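You operate a simulated robot arm through the tools that you are given. There is no shell and no other tool.

You are at the controls of a simulated two-armed robot. One attempt, no reset.

## Task
Slide the yellow sheet into the upright frame and press the top bar home.
Fine: lift the loose bar into the narrow tray first; lay it back on the side bars, use the red lever and lift it again.

It is judged by the outcome, as a careful person would: the job done as asked, and still so three seconds after it is handed in. It fails if anything else is knocked over, pushed out of place, dropped, spilled or broken. Flat cloth is picked up by pressing the open fingertips on it (5 to 10 N) and closing them slowly along it; thin cloth reads only 2 to 8 mm in the jaws.

## Robot
Two 7-joint arms with fingered hands on one trunk that stands fixed in place. Base frame: the origin is at the foot of the trunk, x ahead of it, y to its left, z up. Units: mm, rad, N and s.
The left shoulder is at [70, 140, 1133], the right one opposite. With the tool pointing down near the work surface each hand reaches from about 460 to 840 mm from the base axis, measured 20 degrees to its own side. Payload 3.9 kg a hand.
The TCP of each hand is the grasp point between the finger pads, 29 mm short of the fingertips. In the tool frame z runs along the fingers and y along their closing line. The gripper opens to 100 mm; its body begins 34 mm behind the TCP. The gripper is a hand of 5 fingers: y runs from the thumb to the fingers, the wrist lies at [-15, -105, -177] in the tool frame.
Orientation is told as [roll, pitch, yaw] about the base's x, y, z axes, in that order, counted from this pose: with the fingers straight down and the wrist toward the robot, the tool's x, y and z point along [0, 1, 0], [1, 0, 0] and [0, 0, -1] of the base frame.

## Interface
- The arms move only by the tool play_rows. It takes "left_plan", "right_plan" or both (then of equal length, played together; a hand with none holds still); each is one flat list of numbers, 6 for each row, row after row: the shift along the tool's x, y, z in mm, then the turn, a rotation vector about the tool's x, y, z in rad. In form: [tx, ty, tz, ax, ay, az, tx, ty, tz, ax, ay, az, ...]. A call has 1 to 20 rows; each row is the pose to reach, as a shift and turn from the pose commanded when the call began, along the tool's axes at that moment. A row lasts 0.2 s, in which the tool goes at most 50 mm and 0.15 rad; a call with a longer step from one row to the next is refused whole. Where a pose cannot be reached the arm comes as near as it can. A force on the tool above 90 N (or 10 N above the force at the start of the call, whichever is more), or a blocked arm, ends the call early, and 0.2 s more pass. In this call time passes only in rows, and 0.2 s behind the last. The reply holds the time, the measured pose of the TCP, the force on the tool along the base axes, the opening and the grip force, in the units named above and with some noise, with the torque about the TCP (base axes, N m) and any sound that the robot's microphone picked up, and new pictures: "show" is both (left out), scene, wrist or none (wrist: the cameras of the hands that moved).
- Cameras (640 x 400 px; columns grow to the right, rows downward): "scene" is now at [134, -5.9, 1479]; the picture's right is [-0.10, -1.00, 0.00], its down [-0.38, 0.04, -0.93] and it looks along [0.92, -0.09, -0.38] (base axes); focal length 214 px, centre (320, 200). "left" rides on the left gripper at [-66, -86, -121] in its tool frame; the picture's right is [-0.76, -0.31, 0.58], its down [0.59, -0.70, 0.40] and it looks along [0.28, 0.64, 0.71] (tool axes); focal length 247 px, centre (320, 200). "right" rides on the right gripper at [66, -86, -121] in its tool frame; the picture's right is [-0.76, 0.31, -0.58], its down [-0.59, -0.70, 0.40] and it looks along [-0.28, 0.64, 0.71] (tool axes); focal length 247 px, centre (320, 200). There is no depth. A picture from a camera that has moved, and an enlarged one, comes with that camera's place and axes in the base frame and with its lens. The place of the scene camera against the robot may be out by one fixed shift of up to 12 mm in any direction.
- slide_trunk(by): slides the trunk up (or, below 0, down) by that many mm; the arms and the scene camera ride with it, the base frame stays. It gives what a move gives, with no picture.
- finger_targets(index, middle, ring, little, thumb_bend, thumb_turn, hand): sets how far each is bent, from 0 (flat) to 1 (curled in); at 0.3 the hand is open as for a grip, at 0.7 the pads meet at the TCP. One left out holds its place. A second passes; each finger stops where it meets its share of the squeeze, and holds until it gets a number again. It is the only way to open and close the hand. It gives what a move gives, with no picture; readings hold the bend of each and the force on index, middle, ring, little, thumb and palm. thumb_turn goes from beside the hand (0) to across from the fingers (1), as for a grip.
- aim_head(pan, tilt): turns the head with the scene camera to pan (to the left, within 1.501 rad either way) and tilt (down, from -0.506 to 1.204), counted from straight ahead of the robot. It gives what a move gives, and a new picture of the scene camera.
- close_up(camera, box): a new picture of the part [left, top, right, bottom] of that camera's present view, enlarged. The clock stands still meanwhile.
- sign_off(): hands the job in; it is judged then, once.

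Places have to be worked out from the pictures, the camera data and where the tool is seen. Open the grippers and draw the arms clear of the work before you hand the job in, unless the task says otherwise.

The tools are called after ">>>" as name(argument=value, ...) on one line, values as JSON. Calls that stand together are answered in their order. play_rows: Moves the arms, as the interface text tells. Its arguments: {"type":"object","properties":{"left_plan":{"type":"array","items":{"type":"number"}},"right_plan":{"type":"array","items":{"type":"number"}},"show":{"type":"string","enum":["both","scene","wrist","none"]}},"required":[]} The other tools are called the same way: slide_trunk (by) moves the trunk up or down; finger_targets (index, middle, ring, little, thumb_bend, thumb_turn, hand) moves the fingers one by one; aim_head (pan, tilt) turns the head that bears the scene camera; close_up (camera, box) takes an enlarged picture of a part of a camera's view; sign_off () hands the job in.

At the start:

```text
time_s: 0.0
left_ee_pos: [416.9, 113.7, 1493.2]
left_tool_rot: [-0.001, 0.001, -0.218]
left_contact_force: [0.4, -0.4, 0.2]
left_ft_torque: [0.04, 0.0, 0.0]
left_grip_width: 100.1
left_gripper_force: 0.2
left_shape: jaw
left_bend: [0.3, 0.3, 0.3, 0.3, 0.3, 0.98]
left_finger forces: [0.0, 0.0, 0.1, 0.0, 0.0, 0.0]
right_ee_pos: [451.1, -276.3, 1434.6]
right_tool_rot: [0.0, -0.001, -0.219]
right_contact_force: [0.7, 0.0, -0.4]
right_ft_torque: [0.0, 0.01, -0.01]
right_grip_width: 99.8
right_gripper_force: 0.1
right_shape: jaw
right_bend: [0.3, 0.3, 0.3, 0.3, 0.3, 0.98]
right_finger forces: [0.1, 0.1, 0.1, 0.0, 0.0, 0.0]
trunk travel left (down, up): [-775.0, 65.0]
head pan, tilt (commanded): [-0.096, 0.387]
```

scene: 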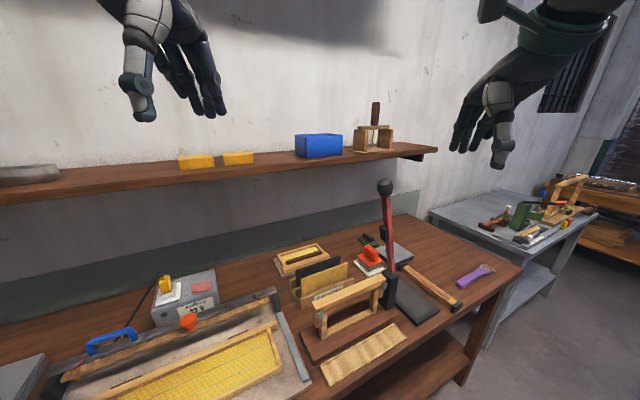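
right: 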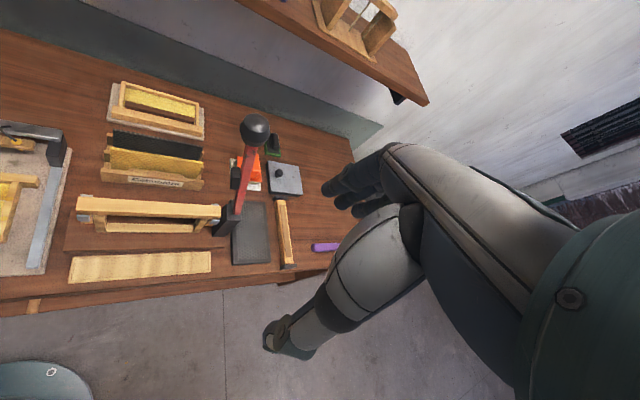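
left: 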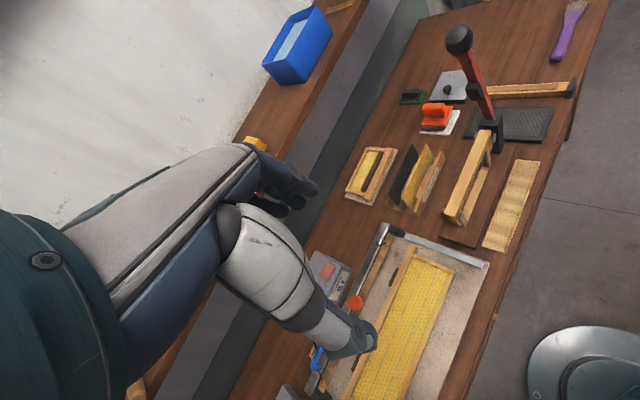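

The pictures show a bench with an upright frame beside a red lever, and several sheet-like pieces. I take enlarged views to identify the parts before moving anything.

>>> close_up(camera="scene", box=[260, 170, 500, 320])

>>> close_up(camera="scene", box=[260, 250, 500, 400])

>>> close_up(camera="right", box=[40, 70, 360, 300])

>>> close_up(camera="left", box=[330, 20, 610, 260])

>>> close_up(camera="scene", box=[20, 250, 320, 400])

```text
2.67 times, centred on (380, 245) of scene
camera zoom: at [134.0, -5.9, 1479.0], right [-0.1, -1.0, 0.0], down [-0.38, 0.04, -0.93], along [0.92, -0.09, -0.38], focal length 572 px, centre (160, 80)
```

zoom: 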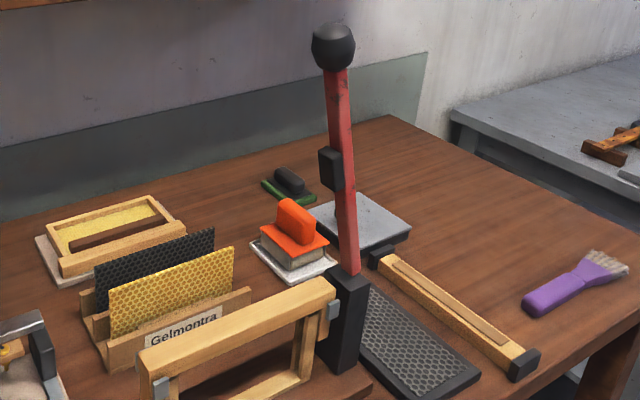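

```text
2.67 times, centred on (380, 325) of scene
camera zoom: at [134.0, -5.9, 1479.0], right [-0.1, -1.0, 0.0], down [-0.38, 0.04, -0.93], along [0.92, -0.09, -0.38], focal length 572 px, centre (160, -133)
```

zoom: 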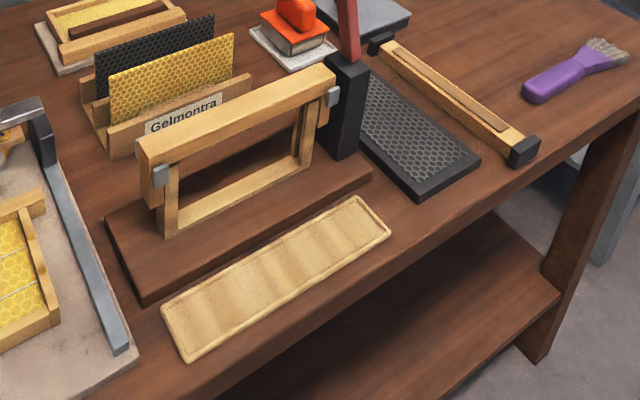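

```text
1.74 times, centred on (200, 185) of right
camera zoom: at [380.2, -193.4, 1555.1], right [0.14, -0.81, 0.58], down [-0.81, -0.42, -0.4], along [0.57, -0.42, -0.71], focal length 430 px, centre (529, 226)
```

zoom: 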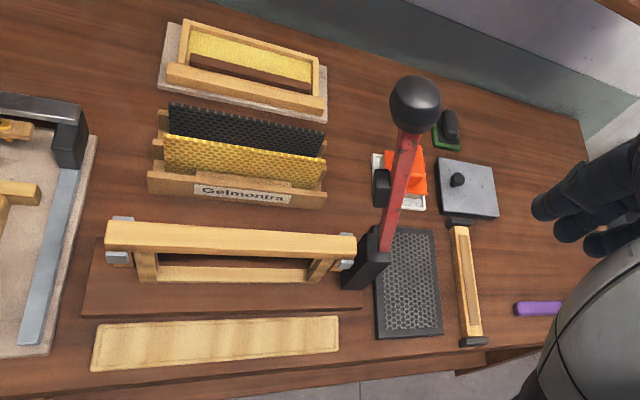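

```text
1.67 times, centred on (470, 140) of left
camera zoom: at [321.7, 67.8, 1615.3], right [-0.46, -0.67, -0.58], down [-0.56, 0.73, -0.4], along [0.69, 0.14, -0.71], focal length 412 px, centre (70, 300)
```

zoom: 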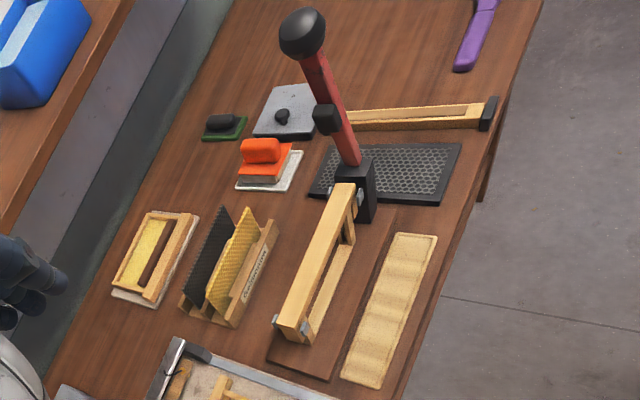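

```text
2.13 times, centred on (170, 325) of scene
camera zoom: at [134.0, -5.9, 1479.0], right [-0.1, -1.0, 0.0], down [-0.38, 0.04, -0.93], along [0.92, -0.09, -0.38], focal length 458 px, centre (640, -67)
```

zoom: 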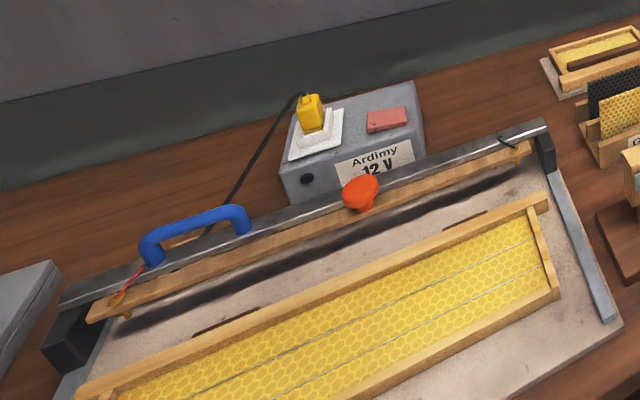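

The stage is at roughly x 640, y -100 to -470 and the bench top near z 830. I take tighter enlargements of the frame, rack, tray and lever to triangulate them.

>>> close_up(camera="right", box=[60, 180, 260, 300])

>>> close_up(camera="left", box=[380, 110, 560, 260])

>>> close_up(camera="scene", box=[270, 235, 420, 395])

>>> close_up(camera="right", box=[80, 70, 300, 200])

>>> close_up(camera="scene", box=[340, 170, 420, 320])

```text
3.20 times, centred on (160, 240) of right
camera zoom: at [380.2, -193.4, 1555.1], right [0.14, -0.81, 0.58], down [-0.81, -0.42, -0.4], along [0.57, -0.42, -0.71], focal length 790 px, centre (832, 72)
```

zoom: 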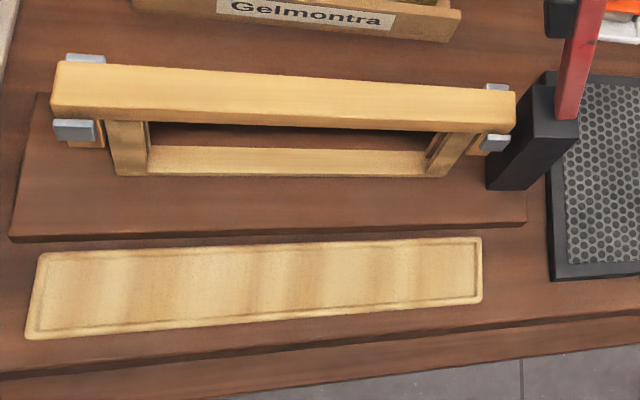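

```text
2.67 times, centred on (470, 185) of left
camera zoom: at [321.7, 67.8, 1615.3], right [-0.46, -0.67, -0.58], down [-0.56, 0.73, -0.4], along [0.69, 0.14, -0.71], focal length 659 px, centre (-80, 240)
```

zoom: 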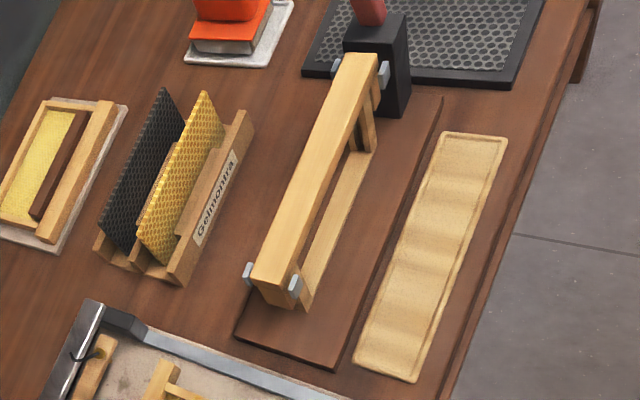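

```text
2.50 times, centred on (345, 315) of scene
camera zoom: at [134.0, -5.9, 1479.0], right [-0.1, -1.0, 0.0], down [-0.38, 0.04, -0.93], along [0.92, -0.09, -0.38], focal length 536 px, centre (258, -88)
```

zoom: 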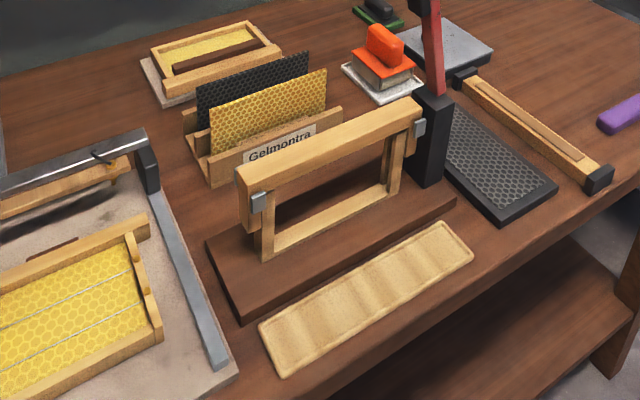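

```text
2.91 times, centred on (190, 135) of right
camera zoom: at [380.2, -193.4, 1555.1], right [0.14, -0.81, 0.58], down [-0.81, -0.42, -0.4], along [0.57, -0.42, -0.71], focal length 718 px, centre (698, 389)
```

zoom: 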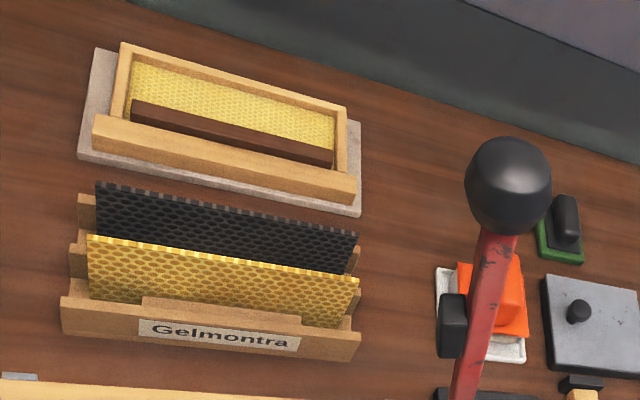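

```text
2.67 times, centred on (380, 245) of scene
camera zoom: at [134.0, -5.9, 1479.0], right [-0.1, -1.0, 0.0], down [-0.38, 0.04, -0.93], along [0.92, -0.09, -0.38], focal length 572 px, centre (160, 80)
```

zoom: 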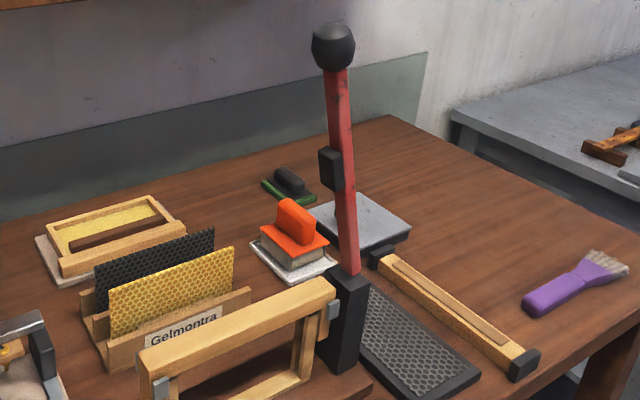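

I need sharper corners on the frame, so I enlarge the bar ends and the clips.

>>> close_up(camera="right", box=[60, 185, 140, 245])

>>> close_up(camera="right", box=[180, 185, 260, 245])

>>> close_up(camera="left", box=[430, 170, 530, 240])

>>> close_up(camera="left", box=[470, 105, 570, 175])

>>> close_up(camera="scene", box=[340, 260, 420, 320])

>>> close_up(camera="scene", box=[300, 280, 400, 350])

```text
6.67 times, centred on (100, 215) of right
camera zoom: at [380.2, -193.4, 1555.1], right [0.14, -0.81, 0.58], down [-0.81, -0.42, -0.4], along [0.57, -0.42, -0.71], focal length 1646 px, centre (1787, 100)
```

zoom: 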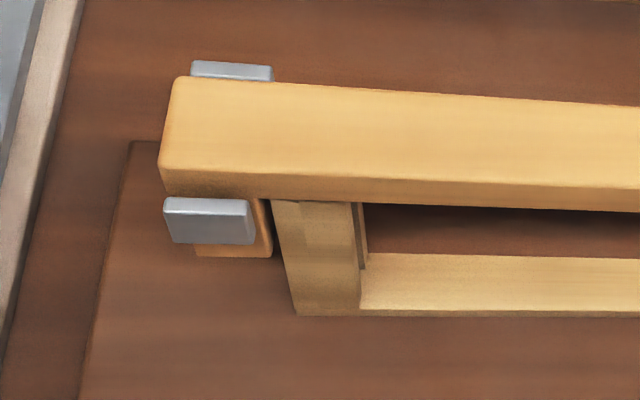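

```text
6.67 times, centred on (220, 215) of right
camera zoom: at [380.2, -193.4, 1555.1], right [0.14, -0.81, 0.58], down [-0.81, -0.42, -0.4], along [0.57, -0.42, -0.71], focal length 1646 px, centre (987, 100)
```

zoom: 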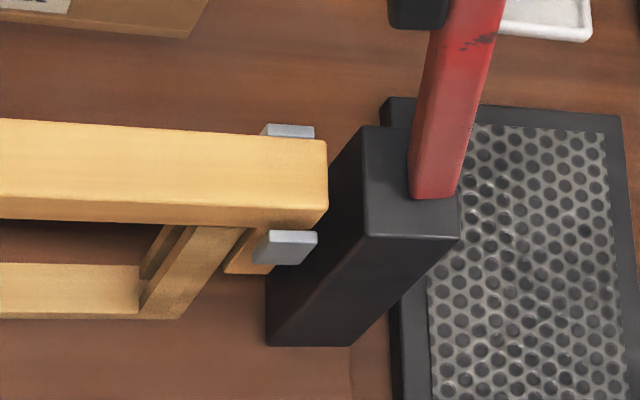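

```text
5.71 times, centred on (480, 205) of left
camera zoom: at [321.7, 67.8, 1615.3], right [-0.46, -0.67, -0.58], down [-0.56, 0.73, -0.4], along [0.69, 0.14, -0.71], focal length 1411 px, centre (-594, 171)
```

zoom: 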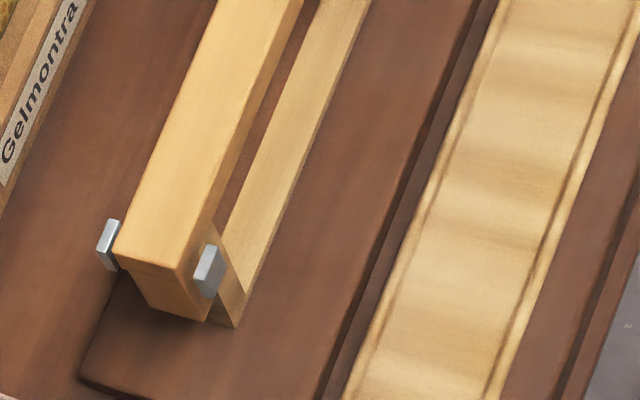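

```text
5.71 times, centred on (520, 140) of left
camera zoom: at [321.7, 67.8, 1615.3], right [-0.46, -0.67, -0.58], down [-0.56, 0.73, -0.4], along [0.69, 0.14, -0.71], focal length 1411 px, centre (-823, 543)
```

zoom: 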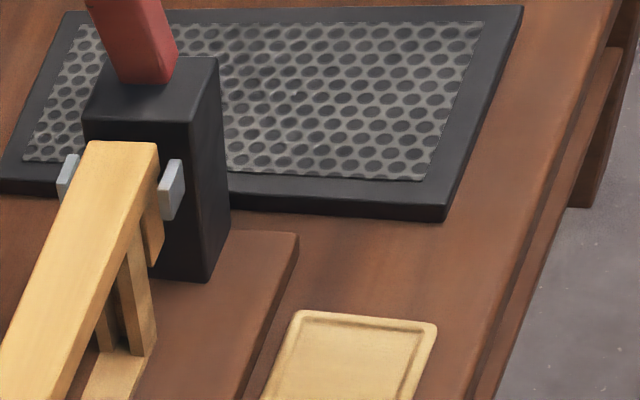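

```text
6.67 times, centred on (380, 290) of scene
camera zoom: at [134.0, -5.9, 1479.0], right [-0.1, -1.0, 0.0], down [-0.38, 0.04, -0.93], along [0.92, -0.09, -0.38], focal length 1430 px, centre (-80, -400)
```

zoom: 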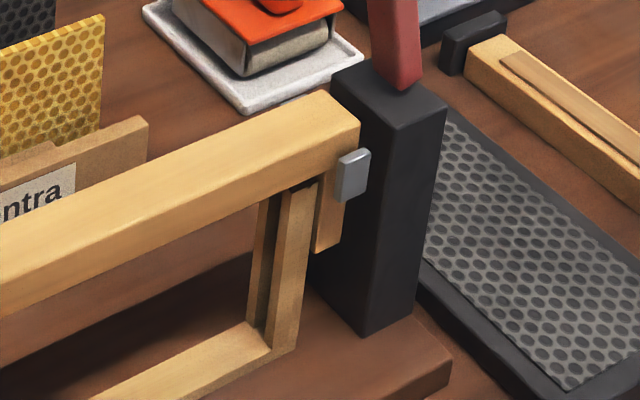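

```text
5.71 times, centred on (350, 315) of scene
camera zoom: at [134.0, -5.9, 1479.0], right [-0.1, -1.0, 0.0], down [-0.38, 0.04, -0.93], along [0.92, -0.09, -0.38], focal length 1226 px, centre (149, -457)
```

zoom: 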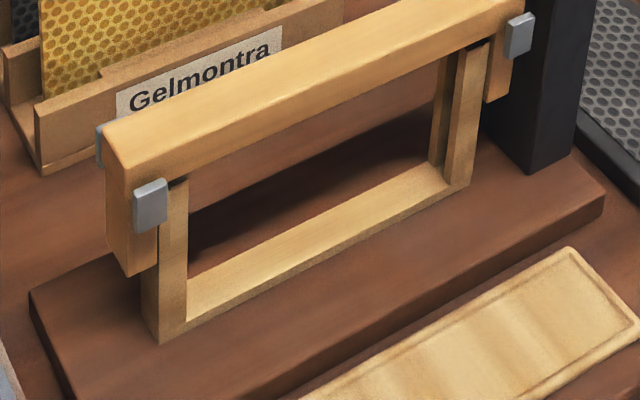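

By triangulation the loose bar's top lies about z 1000, centred near [608, -145] and turned by about 0.39 rad; the narrow tray is about 84 mm in front of it (centre near [531, -178], z about 850) and the yellow sheet about 150 mm behind it. I turn the right hand to yaw 0.39 and bring it above the frame to look closer.

>>> play_rows(right_plan=[14.65, -3.25, 37.5, 0, 0, -0.122, 29.3, -6.5, 75, 0, 0, -0.244, 43.95, -9.75, 112.5, 0, 0, -0.366, 58.6, -13, 150, 0, 0, -0.488, 75.9, 9.6, 181, 0, 0, -0.609, 93.2, 32.2, 212, 0, 0, -0.609, 110.6, 54.7, 243, 0, 0, -0.609, 127.9, 77.2, 274, 0, 0, -0.609, 145.2, 99.8, 305, 0, 0, -0.609], show="both")

```text
time_s: 2.0
left_ee_pos: [419.6, 114.4, 1494.1]
left_tool_rot: [-0.002, 0.001, -0.219]
left_contact_force: [0.2, 0.4, -0.1]
left_ft_torque: [-0.01, 0.05, 0.01]
left_grip_width: 99.9
left_gripper_force: 0.0
left_shape: jaw
left_bend: [0.3, 0.3, 0.3, 0.3, 0.3, 0.98]
left_finger forces: [0.1, 0.0, 0.1, 0.0, 0.0, 0.0]
right_ee_pos: [580.6, -155.3, 1128.2]
right_tool_rot: [0.0, 0.002, 0.391]
right_contact_force: [0.0, 0.8, -0.4]
right_ft_torque: [0.02, 0.02, 0.0]
right_grip_width: 99.8
right_gripper_force: 0.1
right_shape: jaw
right_bend: [0.3, 0.3, 0.3, 0.3, 0.3, 0.98]
right_finger forces: [0.1, 0.1, 0.0, 0.0, 0.0, 0.0]
trunk travel left (down, up): [-775.0, 65.0]
head pan, tilt (commanded): [-0.096, 0.387]
camera scene: at [135.8, -4.7, 1478.8], right [-0.1, -1.0, 0.0], down [-0.38, 0.04, -0.93], along [0.92, -0.09, -0.38], focal length 214 px, centre (320, 200)
camera right: at [475.4, -127.2, 1249.3], right [0.57, -0.58, 0.58], down [-0.43, -0.81, -0.4], along [0.7, -0.02, -0.71], focal length 247 px, centre (320, 200)
```

scene: 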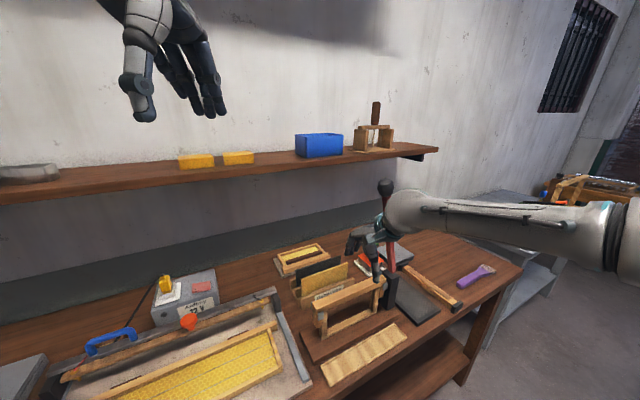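
right: 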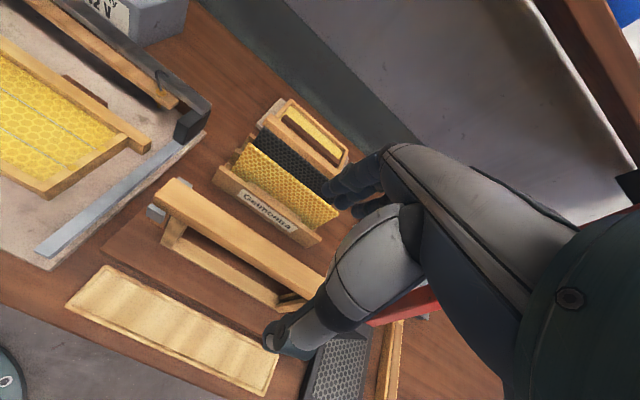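

The right hand is at yaw 0.391 above the frame, clear of the lever. I enlarge the right wrist view to see how the bar sits on the side bars and what the grey clips belong to.

>>> close_up(camera="right", box=[130, 160, 340, 320])

>>> close_up(camera="right", box=[210, 90, 350, 250])

>>> close_up(camera="right", box=[50, 250, 330, 400])

>>> close_up(camera="scene", box=[290, 170, 430, 350])

```text
2.50 times, centred on (235, 240) of right
camera zoom: at [475.4, -127.2, 1249.3], right [0.57, -0.58, 0.58], down [-0.43, -0.81, -0.4], along [0.7, -0.02, -0.71], focal length 617 px, centre (532, 100)
```

zoom: 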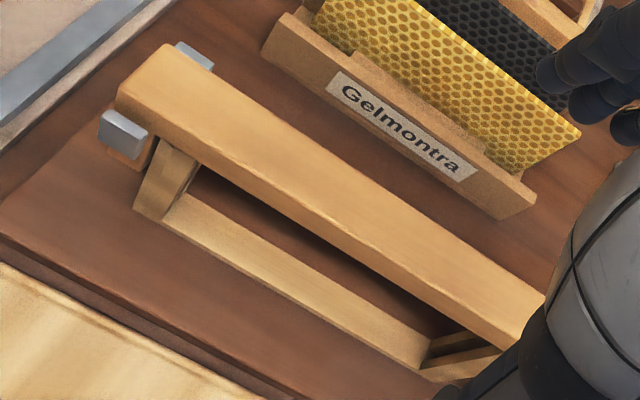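

```text
2.50 times, centred on (280, 170) of right
camera zoom: at [475.4, -127.2, 1249.3], right [0.57, -0.58, 0.58], down [-0.43, -0.81, -0.4], along [0.7, -0.02, -0.71], focal length 617 px, centre (420, 275)
```

zoom: 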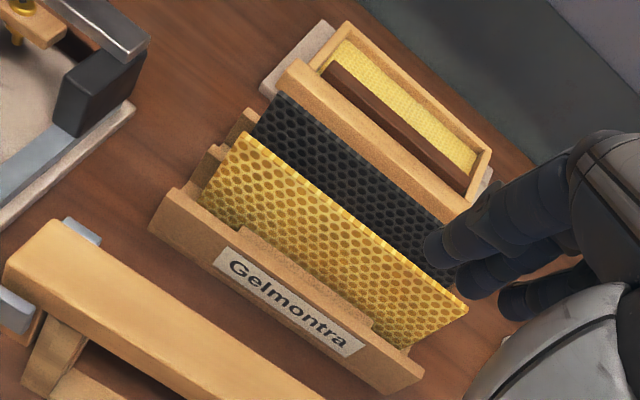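

```text
2.29 times, centred on (190, 325) of right
camera zoom: at [475.4, -127.2, 1249.3], right [0.57, -0.58, 0.58], down [-0.43, -0.81, -0.4], along [0.7, -0.02, -0.71], focal length 564 px, centre (617, -86)
```

zoom: 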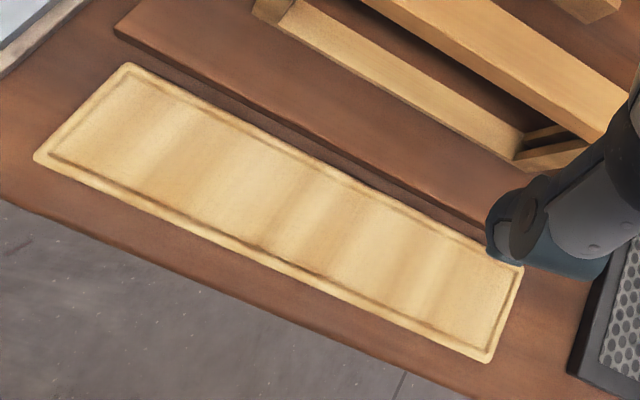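

```text
2.22 times, centred on (360, 260) of scene
camera zoom: at [135.8, -4.7, 1478.8], right [-0.1, -1.0, 0.0], down [-0.38, 0.04, -0.93], along [0.92, -0.09, -0.38], focal length 477 px, centre (231, 67)
```

zoom: 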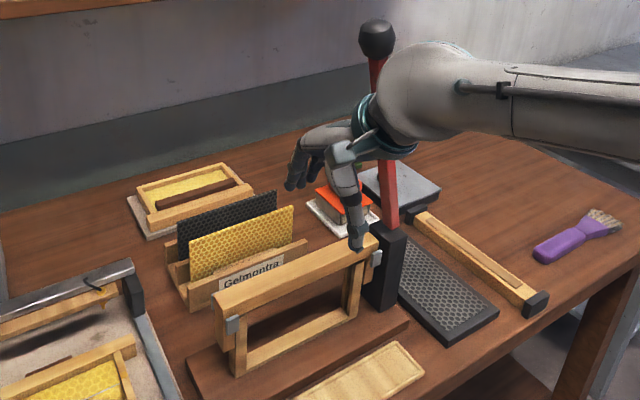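

The bar end corners re-measure to the same place, giving bar centre [607.8, -145.2], 26 mm wide, top near z 999, yaw 0.391. I move over the bar centre and descend partway, then check how the fingers straddle it.

>>> play_rows(right_plan=[-0.6, 29.4, 10, 0, 0, 0, -0.6, 29.4, 45, 0, 0, 0, -0.6, 29.4, 80, 0, 0, 0, -0.6, 29.4, 105, 0, 0, 0], show="both")

```text
time_s: 3.0
left_ee_pos: [419.0, 113.7, 1494.4]
left_tool_rot: [-0.002, 0.002, -0.218]
left_contact_force: [0.6, 0.5, 0.3]
left_ft_torque: [0.0, 0.0, 0.0]
left_grip_width: 99.8
left_gripper_force: 0.0
left_shape: jaw
left_bend: [0.3, 0.3, 0.3, 0.3, 0.3, 0.98]
left_finger forces: [0.0, 0.0, 0.0, 0.0, 0.0, 0.0]
right_ee_pos: [607.4, -145.8, 1023.8]
right_tool_rot: [0.0, 0.001, 0.39]
right_contact_force: [1.1, 0.1, -0.4]
right_ft_torque: [-0.01, 0.02, -0.01]
right_grip_width: 100.1
right_gripper_force: 0.1
right_shape: jaw
right_bend: [0.3, 0.3, 0.3, 0.3, 0.3, 0.98]
right_finger forces: [0.0, 0.1, 0.0, 0.0, 0.0, 0.1]
trunk travel left (down, up): [-775.0, 65.0]
head pan, tilt (commanded): [-0.096, 0.387]
camera scene: at [135.5, -5.1, 1478.9], right [-0.1, -1.0, 0.0], down [-0.38, 0.04, -0.93], along [0.92, -0.09, -0.38], focal length 214 px, centre (320, 200)
camera right: at [502.5, -116.8, 1144.3], right [0.57, -0.58, 0.58], down [-0.43, -0.81, -0.4], along [0.7, -0.02, -0.71], focal length 247 px, centre (320, 200)
```

scene: 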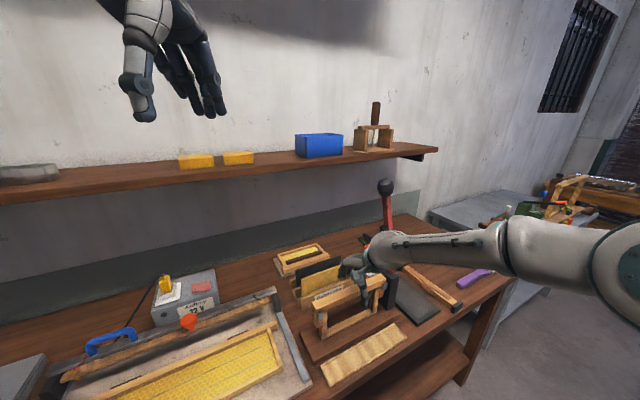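
right: 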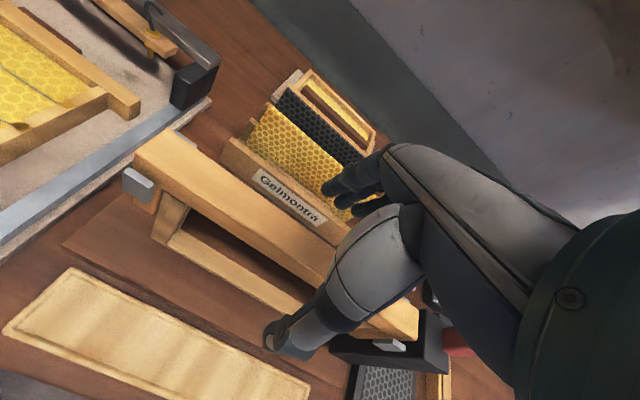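

>>> close_up(camera="scene", box=[300, 220, 420, 340])

>>> close_up(camera="right", box=[110, 120, 450, 380])

```text
3.33 times, centred on (360, 280) of scene
camera zoom: at [135.5, -5.1, 1478.9], right [-0.1, -1.0, 0.0], down [-0.38, 0.04, -0.93], along [0.92, -0.09, -0.38], focal length 715 px, centre (187, -67)
```

zoom: 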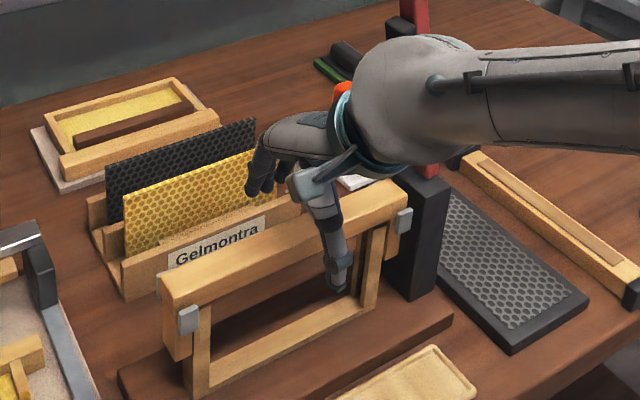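

```text
1.54 times, centred on (280, 250) of right
camera zoom: at [502.5, -116.8, 1144.3], right [0.57, -0.58, 0.58], down [-0.43, -0.81, -0.4], along [0.7, -0.02, -0.71], focal length 380 px, centre (382, 123)
```

zoom: 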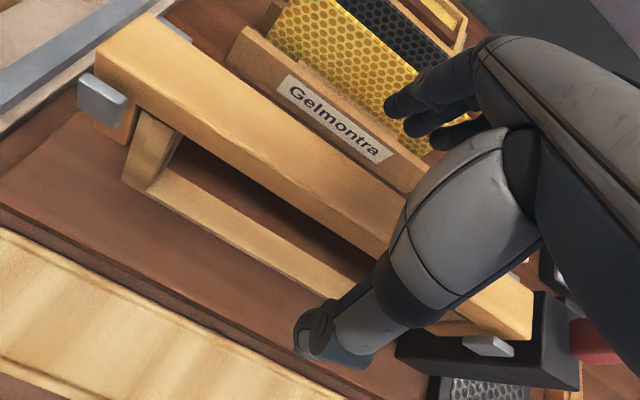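

The fingers (behind) and thumb (in front) straddle the bar with room on both sides. I go down 34 mm more so the pads sit at mid-thickness of the bar.

>>> play_rows(right_plan=[0, 0, 17, 0, 0, 0, 0, 0, 34, 0, 0, 0], show="both")

>>> finger_targets(hand="right", index=0.52, middle=0.52, ring=0.52, little=0.52, thumb_bend=0.52)

>>> close_up(camera="right", box=[110, 120, 450, 380])

```text
time_s: 3.6
left_ee_pos: [418.4, 113.6, 1494.2]
left_tool_rot: [-0.002, 0.001, -0.217]
left_contact_force: [0.9, 1.3, 0.3]
left_ft_torque: [0.01, 0.02, -0.02]
left_grip_width: 100.1
left_gripper_force: 0.1
left_shape: jaw
left_bend: [0.3, 0.3, 0.3, 0.3, 0.3, 0.98]
left_finger forces: [0.1, 0.0, 0.1, 0.1, 0.1, 0.0]
right_ee_pos: [606.6, -145.4, 989.1]
right_tool_rot: [0.001, 0.0, 0.39]
right_contact_force: [1.3, 0.0, 0.1]
right_ft_torque: [0.0, 0.02, -0.01]
right_grip_width: 100.1
right_gripper_force: 0.0
right_shape: jaw
right_bend: [0.3, 0.3, 0.3, 0.3, 0.3, 0.98]
right_finger forces: [0.0, 0.0, 0.1, 0.0, 0.1, 0.1]
trunk travel left (down, up): [-775.0, 65.0]
head pan, tilt (commanded): [-0.096, 0.387]
camera scene: at [134.9, -5.7, 1478.9], right [-0.1, -1.0, 0.0], down [-0.38, 0.04, -0.93], along [0.92, -0.09, -0.38], focal length 214 px, centre (320, 200)
camera right: at [502.0, -116.7, 1110.5], right [0.57, -0.58, 0.58], down [-0.43, -0.81, -0.4], along [0.7, -0.02, -0.71], focal length 247 px, centre (320, 200)
```

scene: 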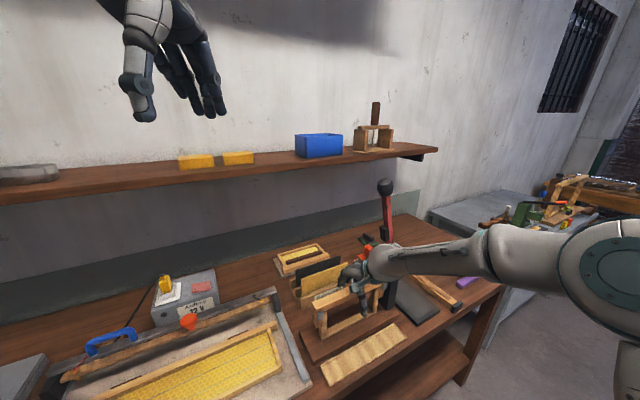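
right: 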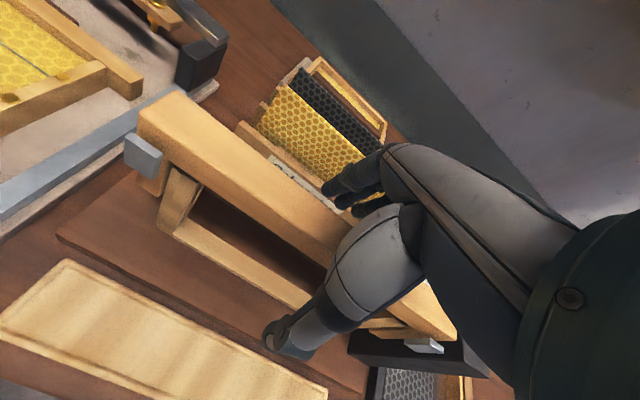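

```text
time_s: 4.6
left_ee_pos: [417.2, 113.1, 1494.5]
left_tool_rot: [-0.003, 0.0, -0.219]
left_contact_force: [0.7, -0.3, 0.5]
left_ft_torque: [-0.03, 0.0, -0.01]
left_grip_width: 99.6
left_gripper_force: 0.0
left_shape: jaw
left_bend: [0.3, 0.3, 0.3, 0.3, 0.3, 0.98]
left_finger forces: [0.0, 0.1, 0.0, 0.0, 0.1, 0.0]
right_ee_pos: [605.7, -145.6, 989.7]
right_tool_rot: [0.0, -0.001, 0.392]
right_contact_force: [-0.3, -0.2, 0.2]
right_ft_torque: [-0.01, 0.0, 0.01]
right_grip_width: 45.5
right_gripper_force: 0.1
right_shape: fingers
right_bend: [0.52, 0.52, 0.52, 0.52, 0.52, 0.98]
right_finger forces: [0.1, 0.1, 0.1, 0.0, 0.0, 0.1]
trunk travel left (down, up): [-775.0, 65.0]
head pan, tilt (commanded): [-0.096, 0.387]
```

```text
1.54 times, centred on (280, 250) of right
camera zoom: at [501.5, -116.8, 1111.1], right [0.57, -0.58, 0.58], down [-0.43, -0.81, -0.4], along [0.7, -0.02, -0.71], focal length 380 px, centre (382, 123)
```

zoom: 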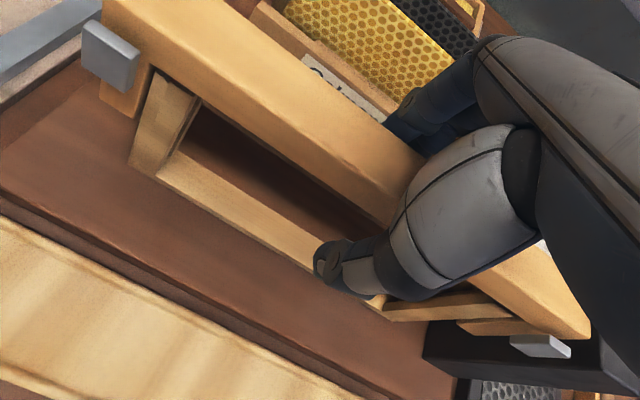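

At bend 0.52 the opening is 45 mm and nothing is touched yet. I close further onto the 26 mm bar.

>>> finger_targets(hand="right", index=0.64, middle=0.64, ring=0.64, little=0.64, thumb_bend=0.64)

>>> close_up(camera="right", box=[110, 120, 450, 380])

>>> close_up(camera="scene", box=[300, 230, 420, 340])

```text
time_s: 5.6
left_ee_pos: [419.1, 112.7, 1493.1]
left_tool_rot: [-0.002, 0.0, -0.219]
left_contact_force: [-1.1, 0.4, 0.6]
left_ft_torque: [-0.02, 0.03, 0.0]
left_grip_width: 99.9
left_gripper_force: 0.0
left_shape: jaw
left_bend: [0.3, 0.3, 0.3, 0.3, 0.3, 0.98]
left_finger forces: [0.1, 0.0, 0.0, 0.1, 0.0, 0.0]
right_ee_pos: [605.9, -145.8, 990.5]
right_tool_rot: [0.001, 0.0, 0.39]
right_contact_force: [2.6, -0.1, 0.6]
right_ft_torque: [0.01, 0.02, 0.07]
right_grip_width: 19.8
right_gripper_force: 2.4
right_shape: fingers
right_bend: [0.62, 0.64, 0.63, 0.63, 0.63, 0.98]
right_finger forces: [1.9, 0.0, 0.4, 1.5, 1.2, 0.0]
trunk travel left (down, up): [-775.0, 65.0]
head pan, tilt (commanded): [-0.096, 0.387]
```

```text
1.54 times, centred on (280, 250) of right
camera zoom: at [501.8, -116.7, 1111.0], right [0.57, -0.58, 0.58], down [-0.43, -0.81, -0.4], along [0.7, -0.02, -0.71], focal length 380 px, centre (382, 123)
```

zoom: 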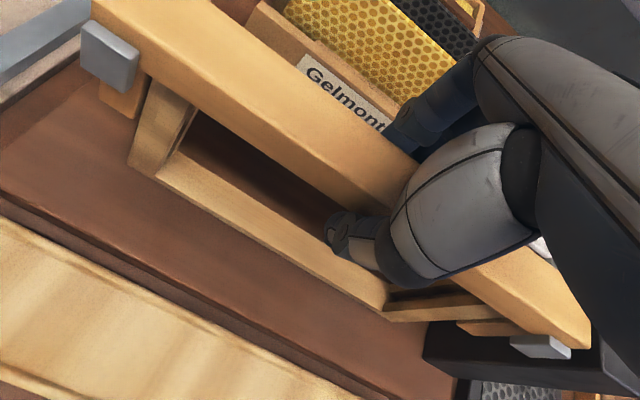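

```text
3.64 times, centred on (360, 285) of scene
camera zoom: at [134.6, -5.7, 1479.0], right [-0.1, -1.0, 0.0], down [-0.38, 0.04, -0.93], along [0.92, -0.09, -0.38], focal length 780 px, centre (174, -109)
```

zoom: 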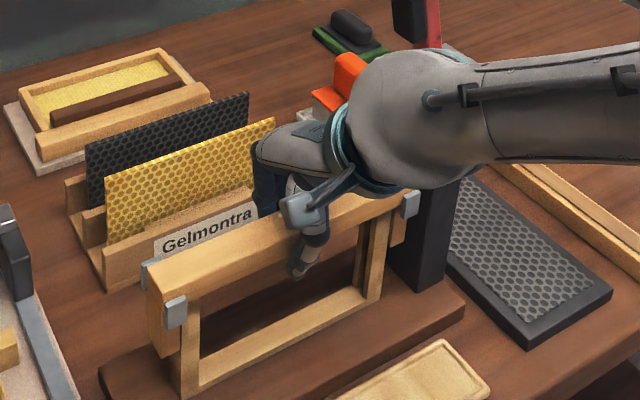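

Light contact on both sides at about 20 mm. I squeeze a little firmer before lifting.

>>> finger_targets(hand="right", index=0.75, middle=0.75, ring=0.75, little=0.75, thumb_bend=0.75)

>>> close_up(camera="right", box=[110, 120, 450, 380])

```text
time_s: 6.6
left_ee_pos: [422.7, 115.9, 1493.4]
left_tool_rot: [-0.004, 0.005, -0.218]
left_contact_force: [-0.9, 0.5, 0.8]
left_ft_torque: [-0.01, -0.05, 0.03]
left_grip_width: 100.0
left_gripper_force: 0.0
left_shape: jaw
left_bend: [0.3, 0.3, 0.3, 0.3, 0.3, 0.98]
left_finger forces: [0.1, 0.0, 0.0, 0.1, 0.0, 0.0]
right_ee_pos: [610.1, -144.4, 988.6]
right_tool_rot: [0.001, 0.003, 0.39]
right_contact_force: [20.0, 7.1, -1.8]
right_ft_torque: [0.06, -0.02, 0.83]
right_grip_width: 13.7
right_gripper_force: 24.1
right_shape: fingers
right_bend: [0.74, 0.73, 0.72, 0.73, 0.64, 0.97]
right_finger forces: [9.0, 6.6, 8.8, 12.2, 11.1, 0.0]
trunk travel left (down, up): [-775.0, 65.0]
head pan, tilt (commanded): [-0.096, 0.387]
```

```text
1.54 times, centred on (280, 250) of right
camera zoom: at [505.4, -115.5, 1109.6], right [0.57, -0.58, 0.58], down [-0.43, -0.81, -0.4], along [0.7, -0.02, -0.71], focal length 380 px, centre (382, 123)
```

zoom: 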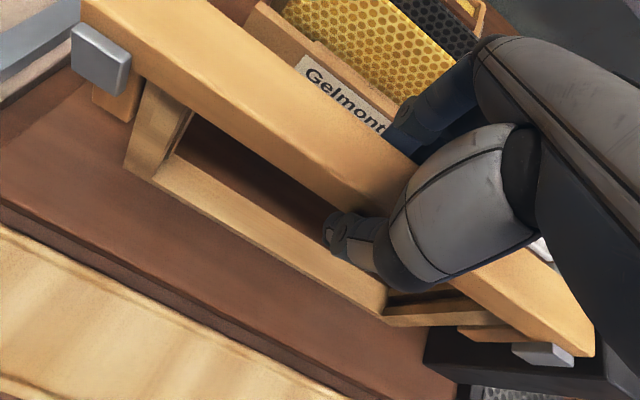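

The fingers are pushing harder than the thumb and the bar is pressing on the clips (20 N sideways), so the squeeze is off-balance. I ease the fingers back to about 0.66 to even it out before lifting.

>>> finger_targets(hand="right", index=0.65, middle=0.65, ring=0.65, little=0.65)

>>> close_up(camera="right", box=[110, 120, 450, 380])

```text
time_s: 7.6
left_ee_pos: [418.4, 112.3, 1495.1]
left_tool_rot: [-0.003, 0.002, -0.219]
left_contact_force: [-1.2, -0.6, 0.5]
left_ft_torque: [0.02, 0.04, -0.03]
left_grip_width: 99.8
left_gripper_force: 0.0
left_shape: jaw
left_bend: [0.3, 0.3, 0.3, 0.3, 0.3, 0.98]
left_finger forces: [0.0, 0.1, 0.0, 0.1, 0.0, 0.0]
right_ee_pos: [608.6, -145.2, 989.6]
right_tool_rot: [0.001, 0.002, 0.391]
right_contact_force: [1.9, -0.1, -1.4]
right_ft_torque: [0.04, 0.0, 0.21]
right_grip_width: 16.0
right_gripper_force: 10.3
right_shape: fingers
right_bend: [0.61, 0.65, 0.63, 0.63, 0.65, 0.97]
right_finger forces: [5.4, 0.2, 1.2, 3.7, 9.4, 0.1]
trunk travel left (down, up): [-775.0, 65.0]
head pan, tilt (commanded): [-0.096, 0.387]
```

```text
1.54 times, centred on (280, 250) of right
camera zoom: at [502.1, -116.8, 1110.6], right [0.57, -0.58, 0.58], down [-0.43, -0.81, -0.4], along [0.7, -0.02, -0.71], focal length 380 px, centre (382, 123)
```

zoom: 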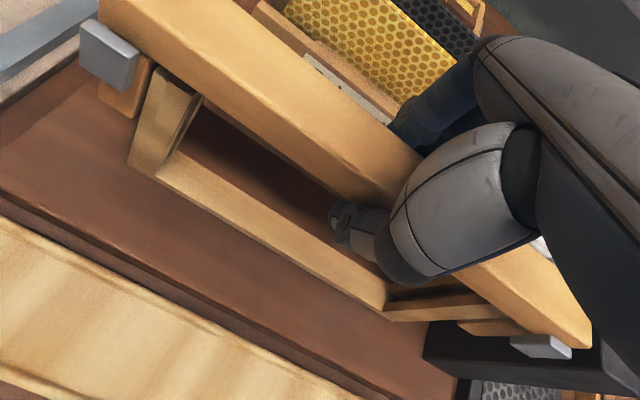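

The grip is balanced now (about 10 N each side, almost no sideways load) and the frame has not moved. I lift slowly by 15 mm and check.

>>> play_rows(right_plan=[0, 0, -4, 0, 0, 0, 0, 0, -8, 0, 0, 0, 0, 0, -12, 0, 0, 0, 0, 0, -16, 0, 0, 0], show="both")

>>> close_up(camera="right", box=[110, 120, 450, 380])

>>> close_up(camera="scene", box=[300, 230, 420, 340])

```text
time_s: 8.6
left_ee_pos: [417.4, 112.8, 1494.7]
left_tool_rot: [-0.002, 0.0, -0.218]
left_contact_force: [0.8, -0.5, -0.7]
left_ft_torque: [0.0, 0.0, 0.01]
left_grip_width: 99.9
left_gripper_force: 0.0
left_shape: jaw
left_bend: [0.3, 0.3, 0.3, 0.3, 0.3, 0.98]
left_finger forces: [0.0, 0.0, 0.0, 0.0, 0.0, 0.0]
right_ee_pos: [606.1, -146.4, 1005.4]
right_tool_rot: [0.001, 0.0, 0.39]
right_contact_force: [0.4, 0.6, -0.3]
right_ft_torque: [0.02, 0.02, 0.01]
right_grip_width: 16.2
right_gripper_force: 7.8
right_shape: fingers
right_bend: [0.6, 0.65, 0.64, 0.64, 0.65, 0.96]
right_finger forces: [6.6, 0.1, 0.5, 1.0, 8.1, 0.0]
trunk travel left (down, up): [-775.0, 65.0]
head pan, tilt (commanded): [-0.096, 0.387]
camera scene: at [133.6, -6.0, 1479.1], right [-0.1, -1.0, 0.0], down [-0.38, 0.04, -0.93], along [0.92, -0.09, -0.38], focal length 214 px, centre (320, 200)
camera right: at [501.3, -117.4, 1127.4], right [0.57, -0.58, 0.58], down [-0.43, -0.81, -0.4], along [0.7, -0.02, -0.71], focal length 247 px, centre (320, 200)
```

scene: 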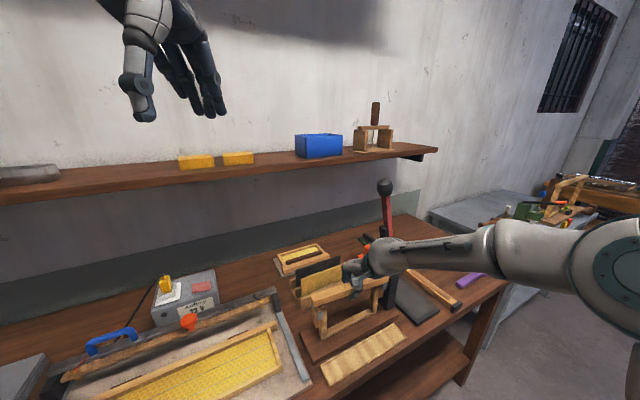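
right: 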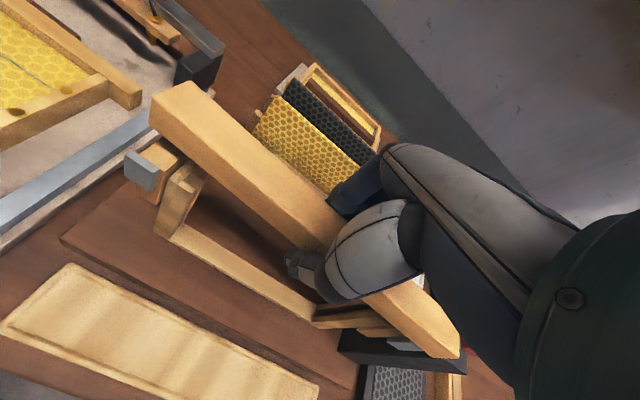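

```text
1.54 times, centred on (280, 250) of right
camera zoom: at [501.3, -117.4, 1127.4], right [0.57, -0.58, 0.58], down [-0.43, -0.81, -0.4], along [0.7, -0.02, -0.71], focal length 380 px, centre (382, 123)
```

zoom: 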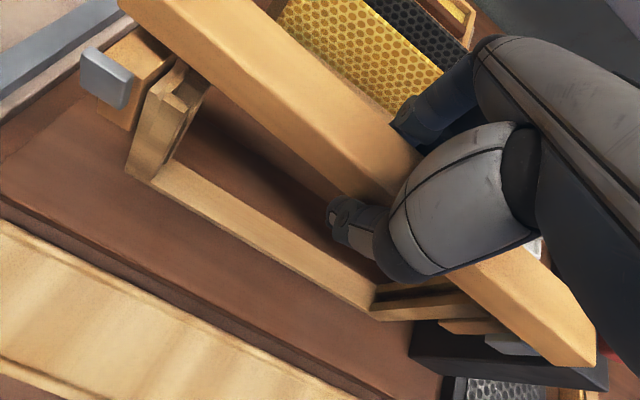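

```text
3.64 times, centred on (360, 285) of scene
camera zoom: at [133.6, -6.0, 1479.1], right [-0.1, -1.0, 0.0], down [-0.38, 0.04, -0.93], along [0.92, -0.09, -0.38], focal length 780 px, centre (174, -109)
```

zoom: 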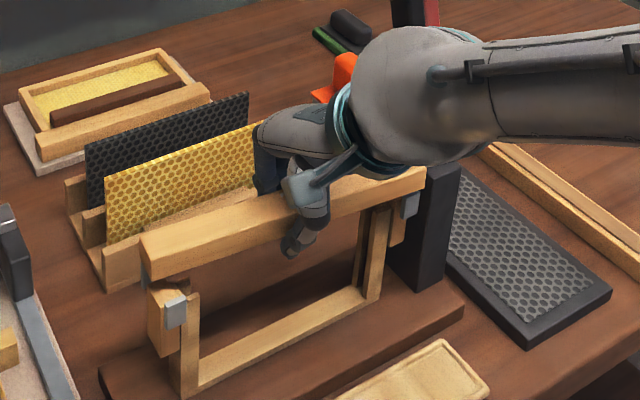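

The bar is a plain strip and lifts off cleanly; the ears and clips stay with the frame. But my fingertips reach about 20 mm below the bar, too low for laying it in the shallow tray, so I set it back and will regrip higher with just the fingertips.

>>> play_rows(right_plan=[0, 0, 4, 0, 0, 0, 0, 0, 8, 0, 0, 0, 0, 0, 12, 0, 0, 0, 0, 0, 15, 0, 0, 0, 0, 0, 16, 0, 0, 0], show="wrist")

>>> close_up(camera="right", box=[110, 120, 450, 380])

>>> close_up(camera="scene", box=[300, 230, 420, 340])

```text
time_s: 9.8
left_ee_pos: [416.8, 113.0, 1495.1]
left_tool_rot: [-0.002, 0.001, -0.218]
left_contact_force: [-0.3, -0.2, 0.4]
left_ft_torque: [0.01, 0.0, 0.0]
left_grip_width: 100.0
left_gripper_force: 0.1
left_shape: jaw
left_bend: [0.3, 0.3, 0.3, 0.3, 0.3, 0.98]
left_finger forces: [0.1, 0.1, 0.0, 0.0, 0.1, 0.0]
right_ee_pos: [606.4, -144.8, 991.1]
right_tool_rot: [0.001, -0.001, 0.392]
right_contact_force: [1.1, 0.6, 5.0]
right_ft_torque: [0.01, -0.02, -0.01]
right_grip_width: 10.8
right_gripper_force: 6.9
right_shape: fingers
right_bend: [0.61, 0.65, 0.65, 0.65, 0.72, 0.97]
right_finger forces: [7.0, 0.0, 0.0, 0.9, 5.3, 0.0]
trunk travel left (down, up): [-775.0, 65.0]
head pan, tilt (commanded): [-0.096, 0.387]
camera right: at [501.1, -116.9, 1111.6], right [0.57, -0.58, 0.58], down [-0.43, -0.81, -0.4], along [0.7, -0.02, -0.71], focal length 247 px, centre (320, 200)
```

right: 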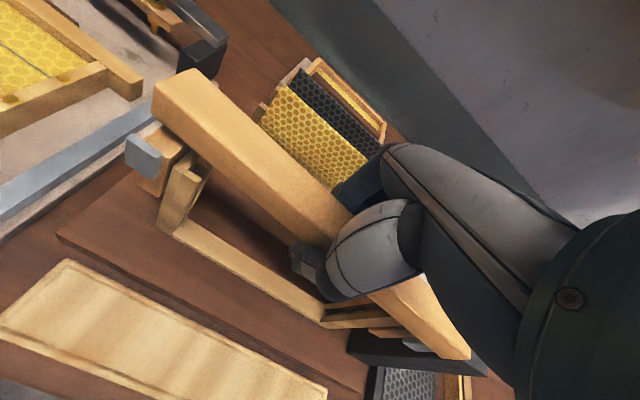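

```text
1.54 times, centred on (280, 250) of right
camera zoom: at [501.1, -116.9, 1111.6], right [0.57, -0.58, 0.58], down [-0.43, -0.81, -0.4], along [0.7, -0.02, -0.71], focal length 380 px, centre (382, 123)
```

zoom: 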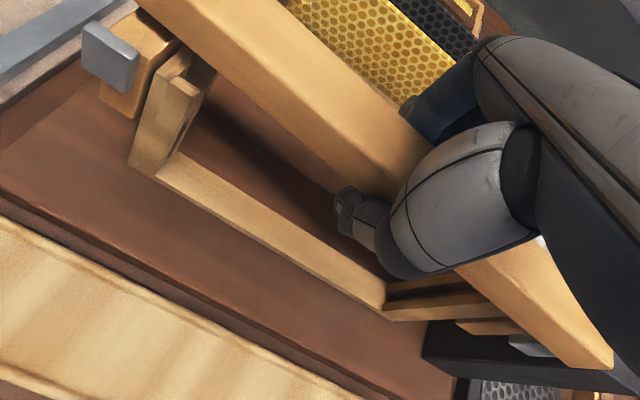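

```text
3.64 times, centred on (360, 285) of scene
camera zoom: at [133.1, -5.7, 1479.1], right [-0.1, -1.0, 0.0], down [-0.38, 0.04, -0.93], along [0.92, -0.09, -0.38], focal length 780 px, centre (174, -109)
```

zoom: 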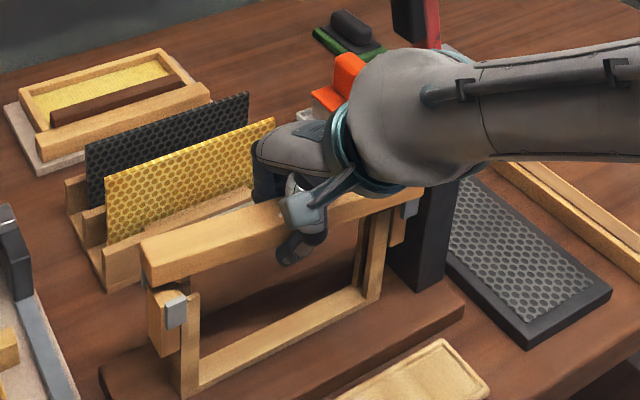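

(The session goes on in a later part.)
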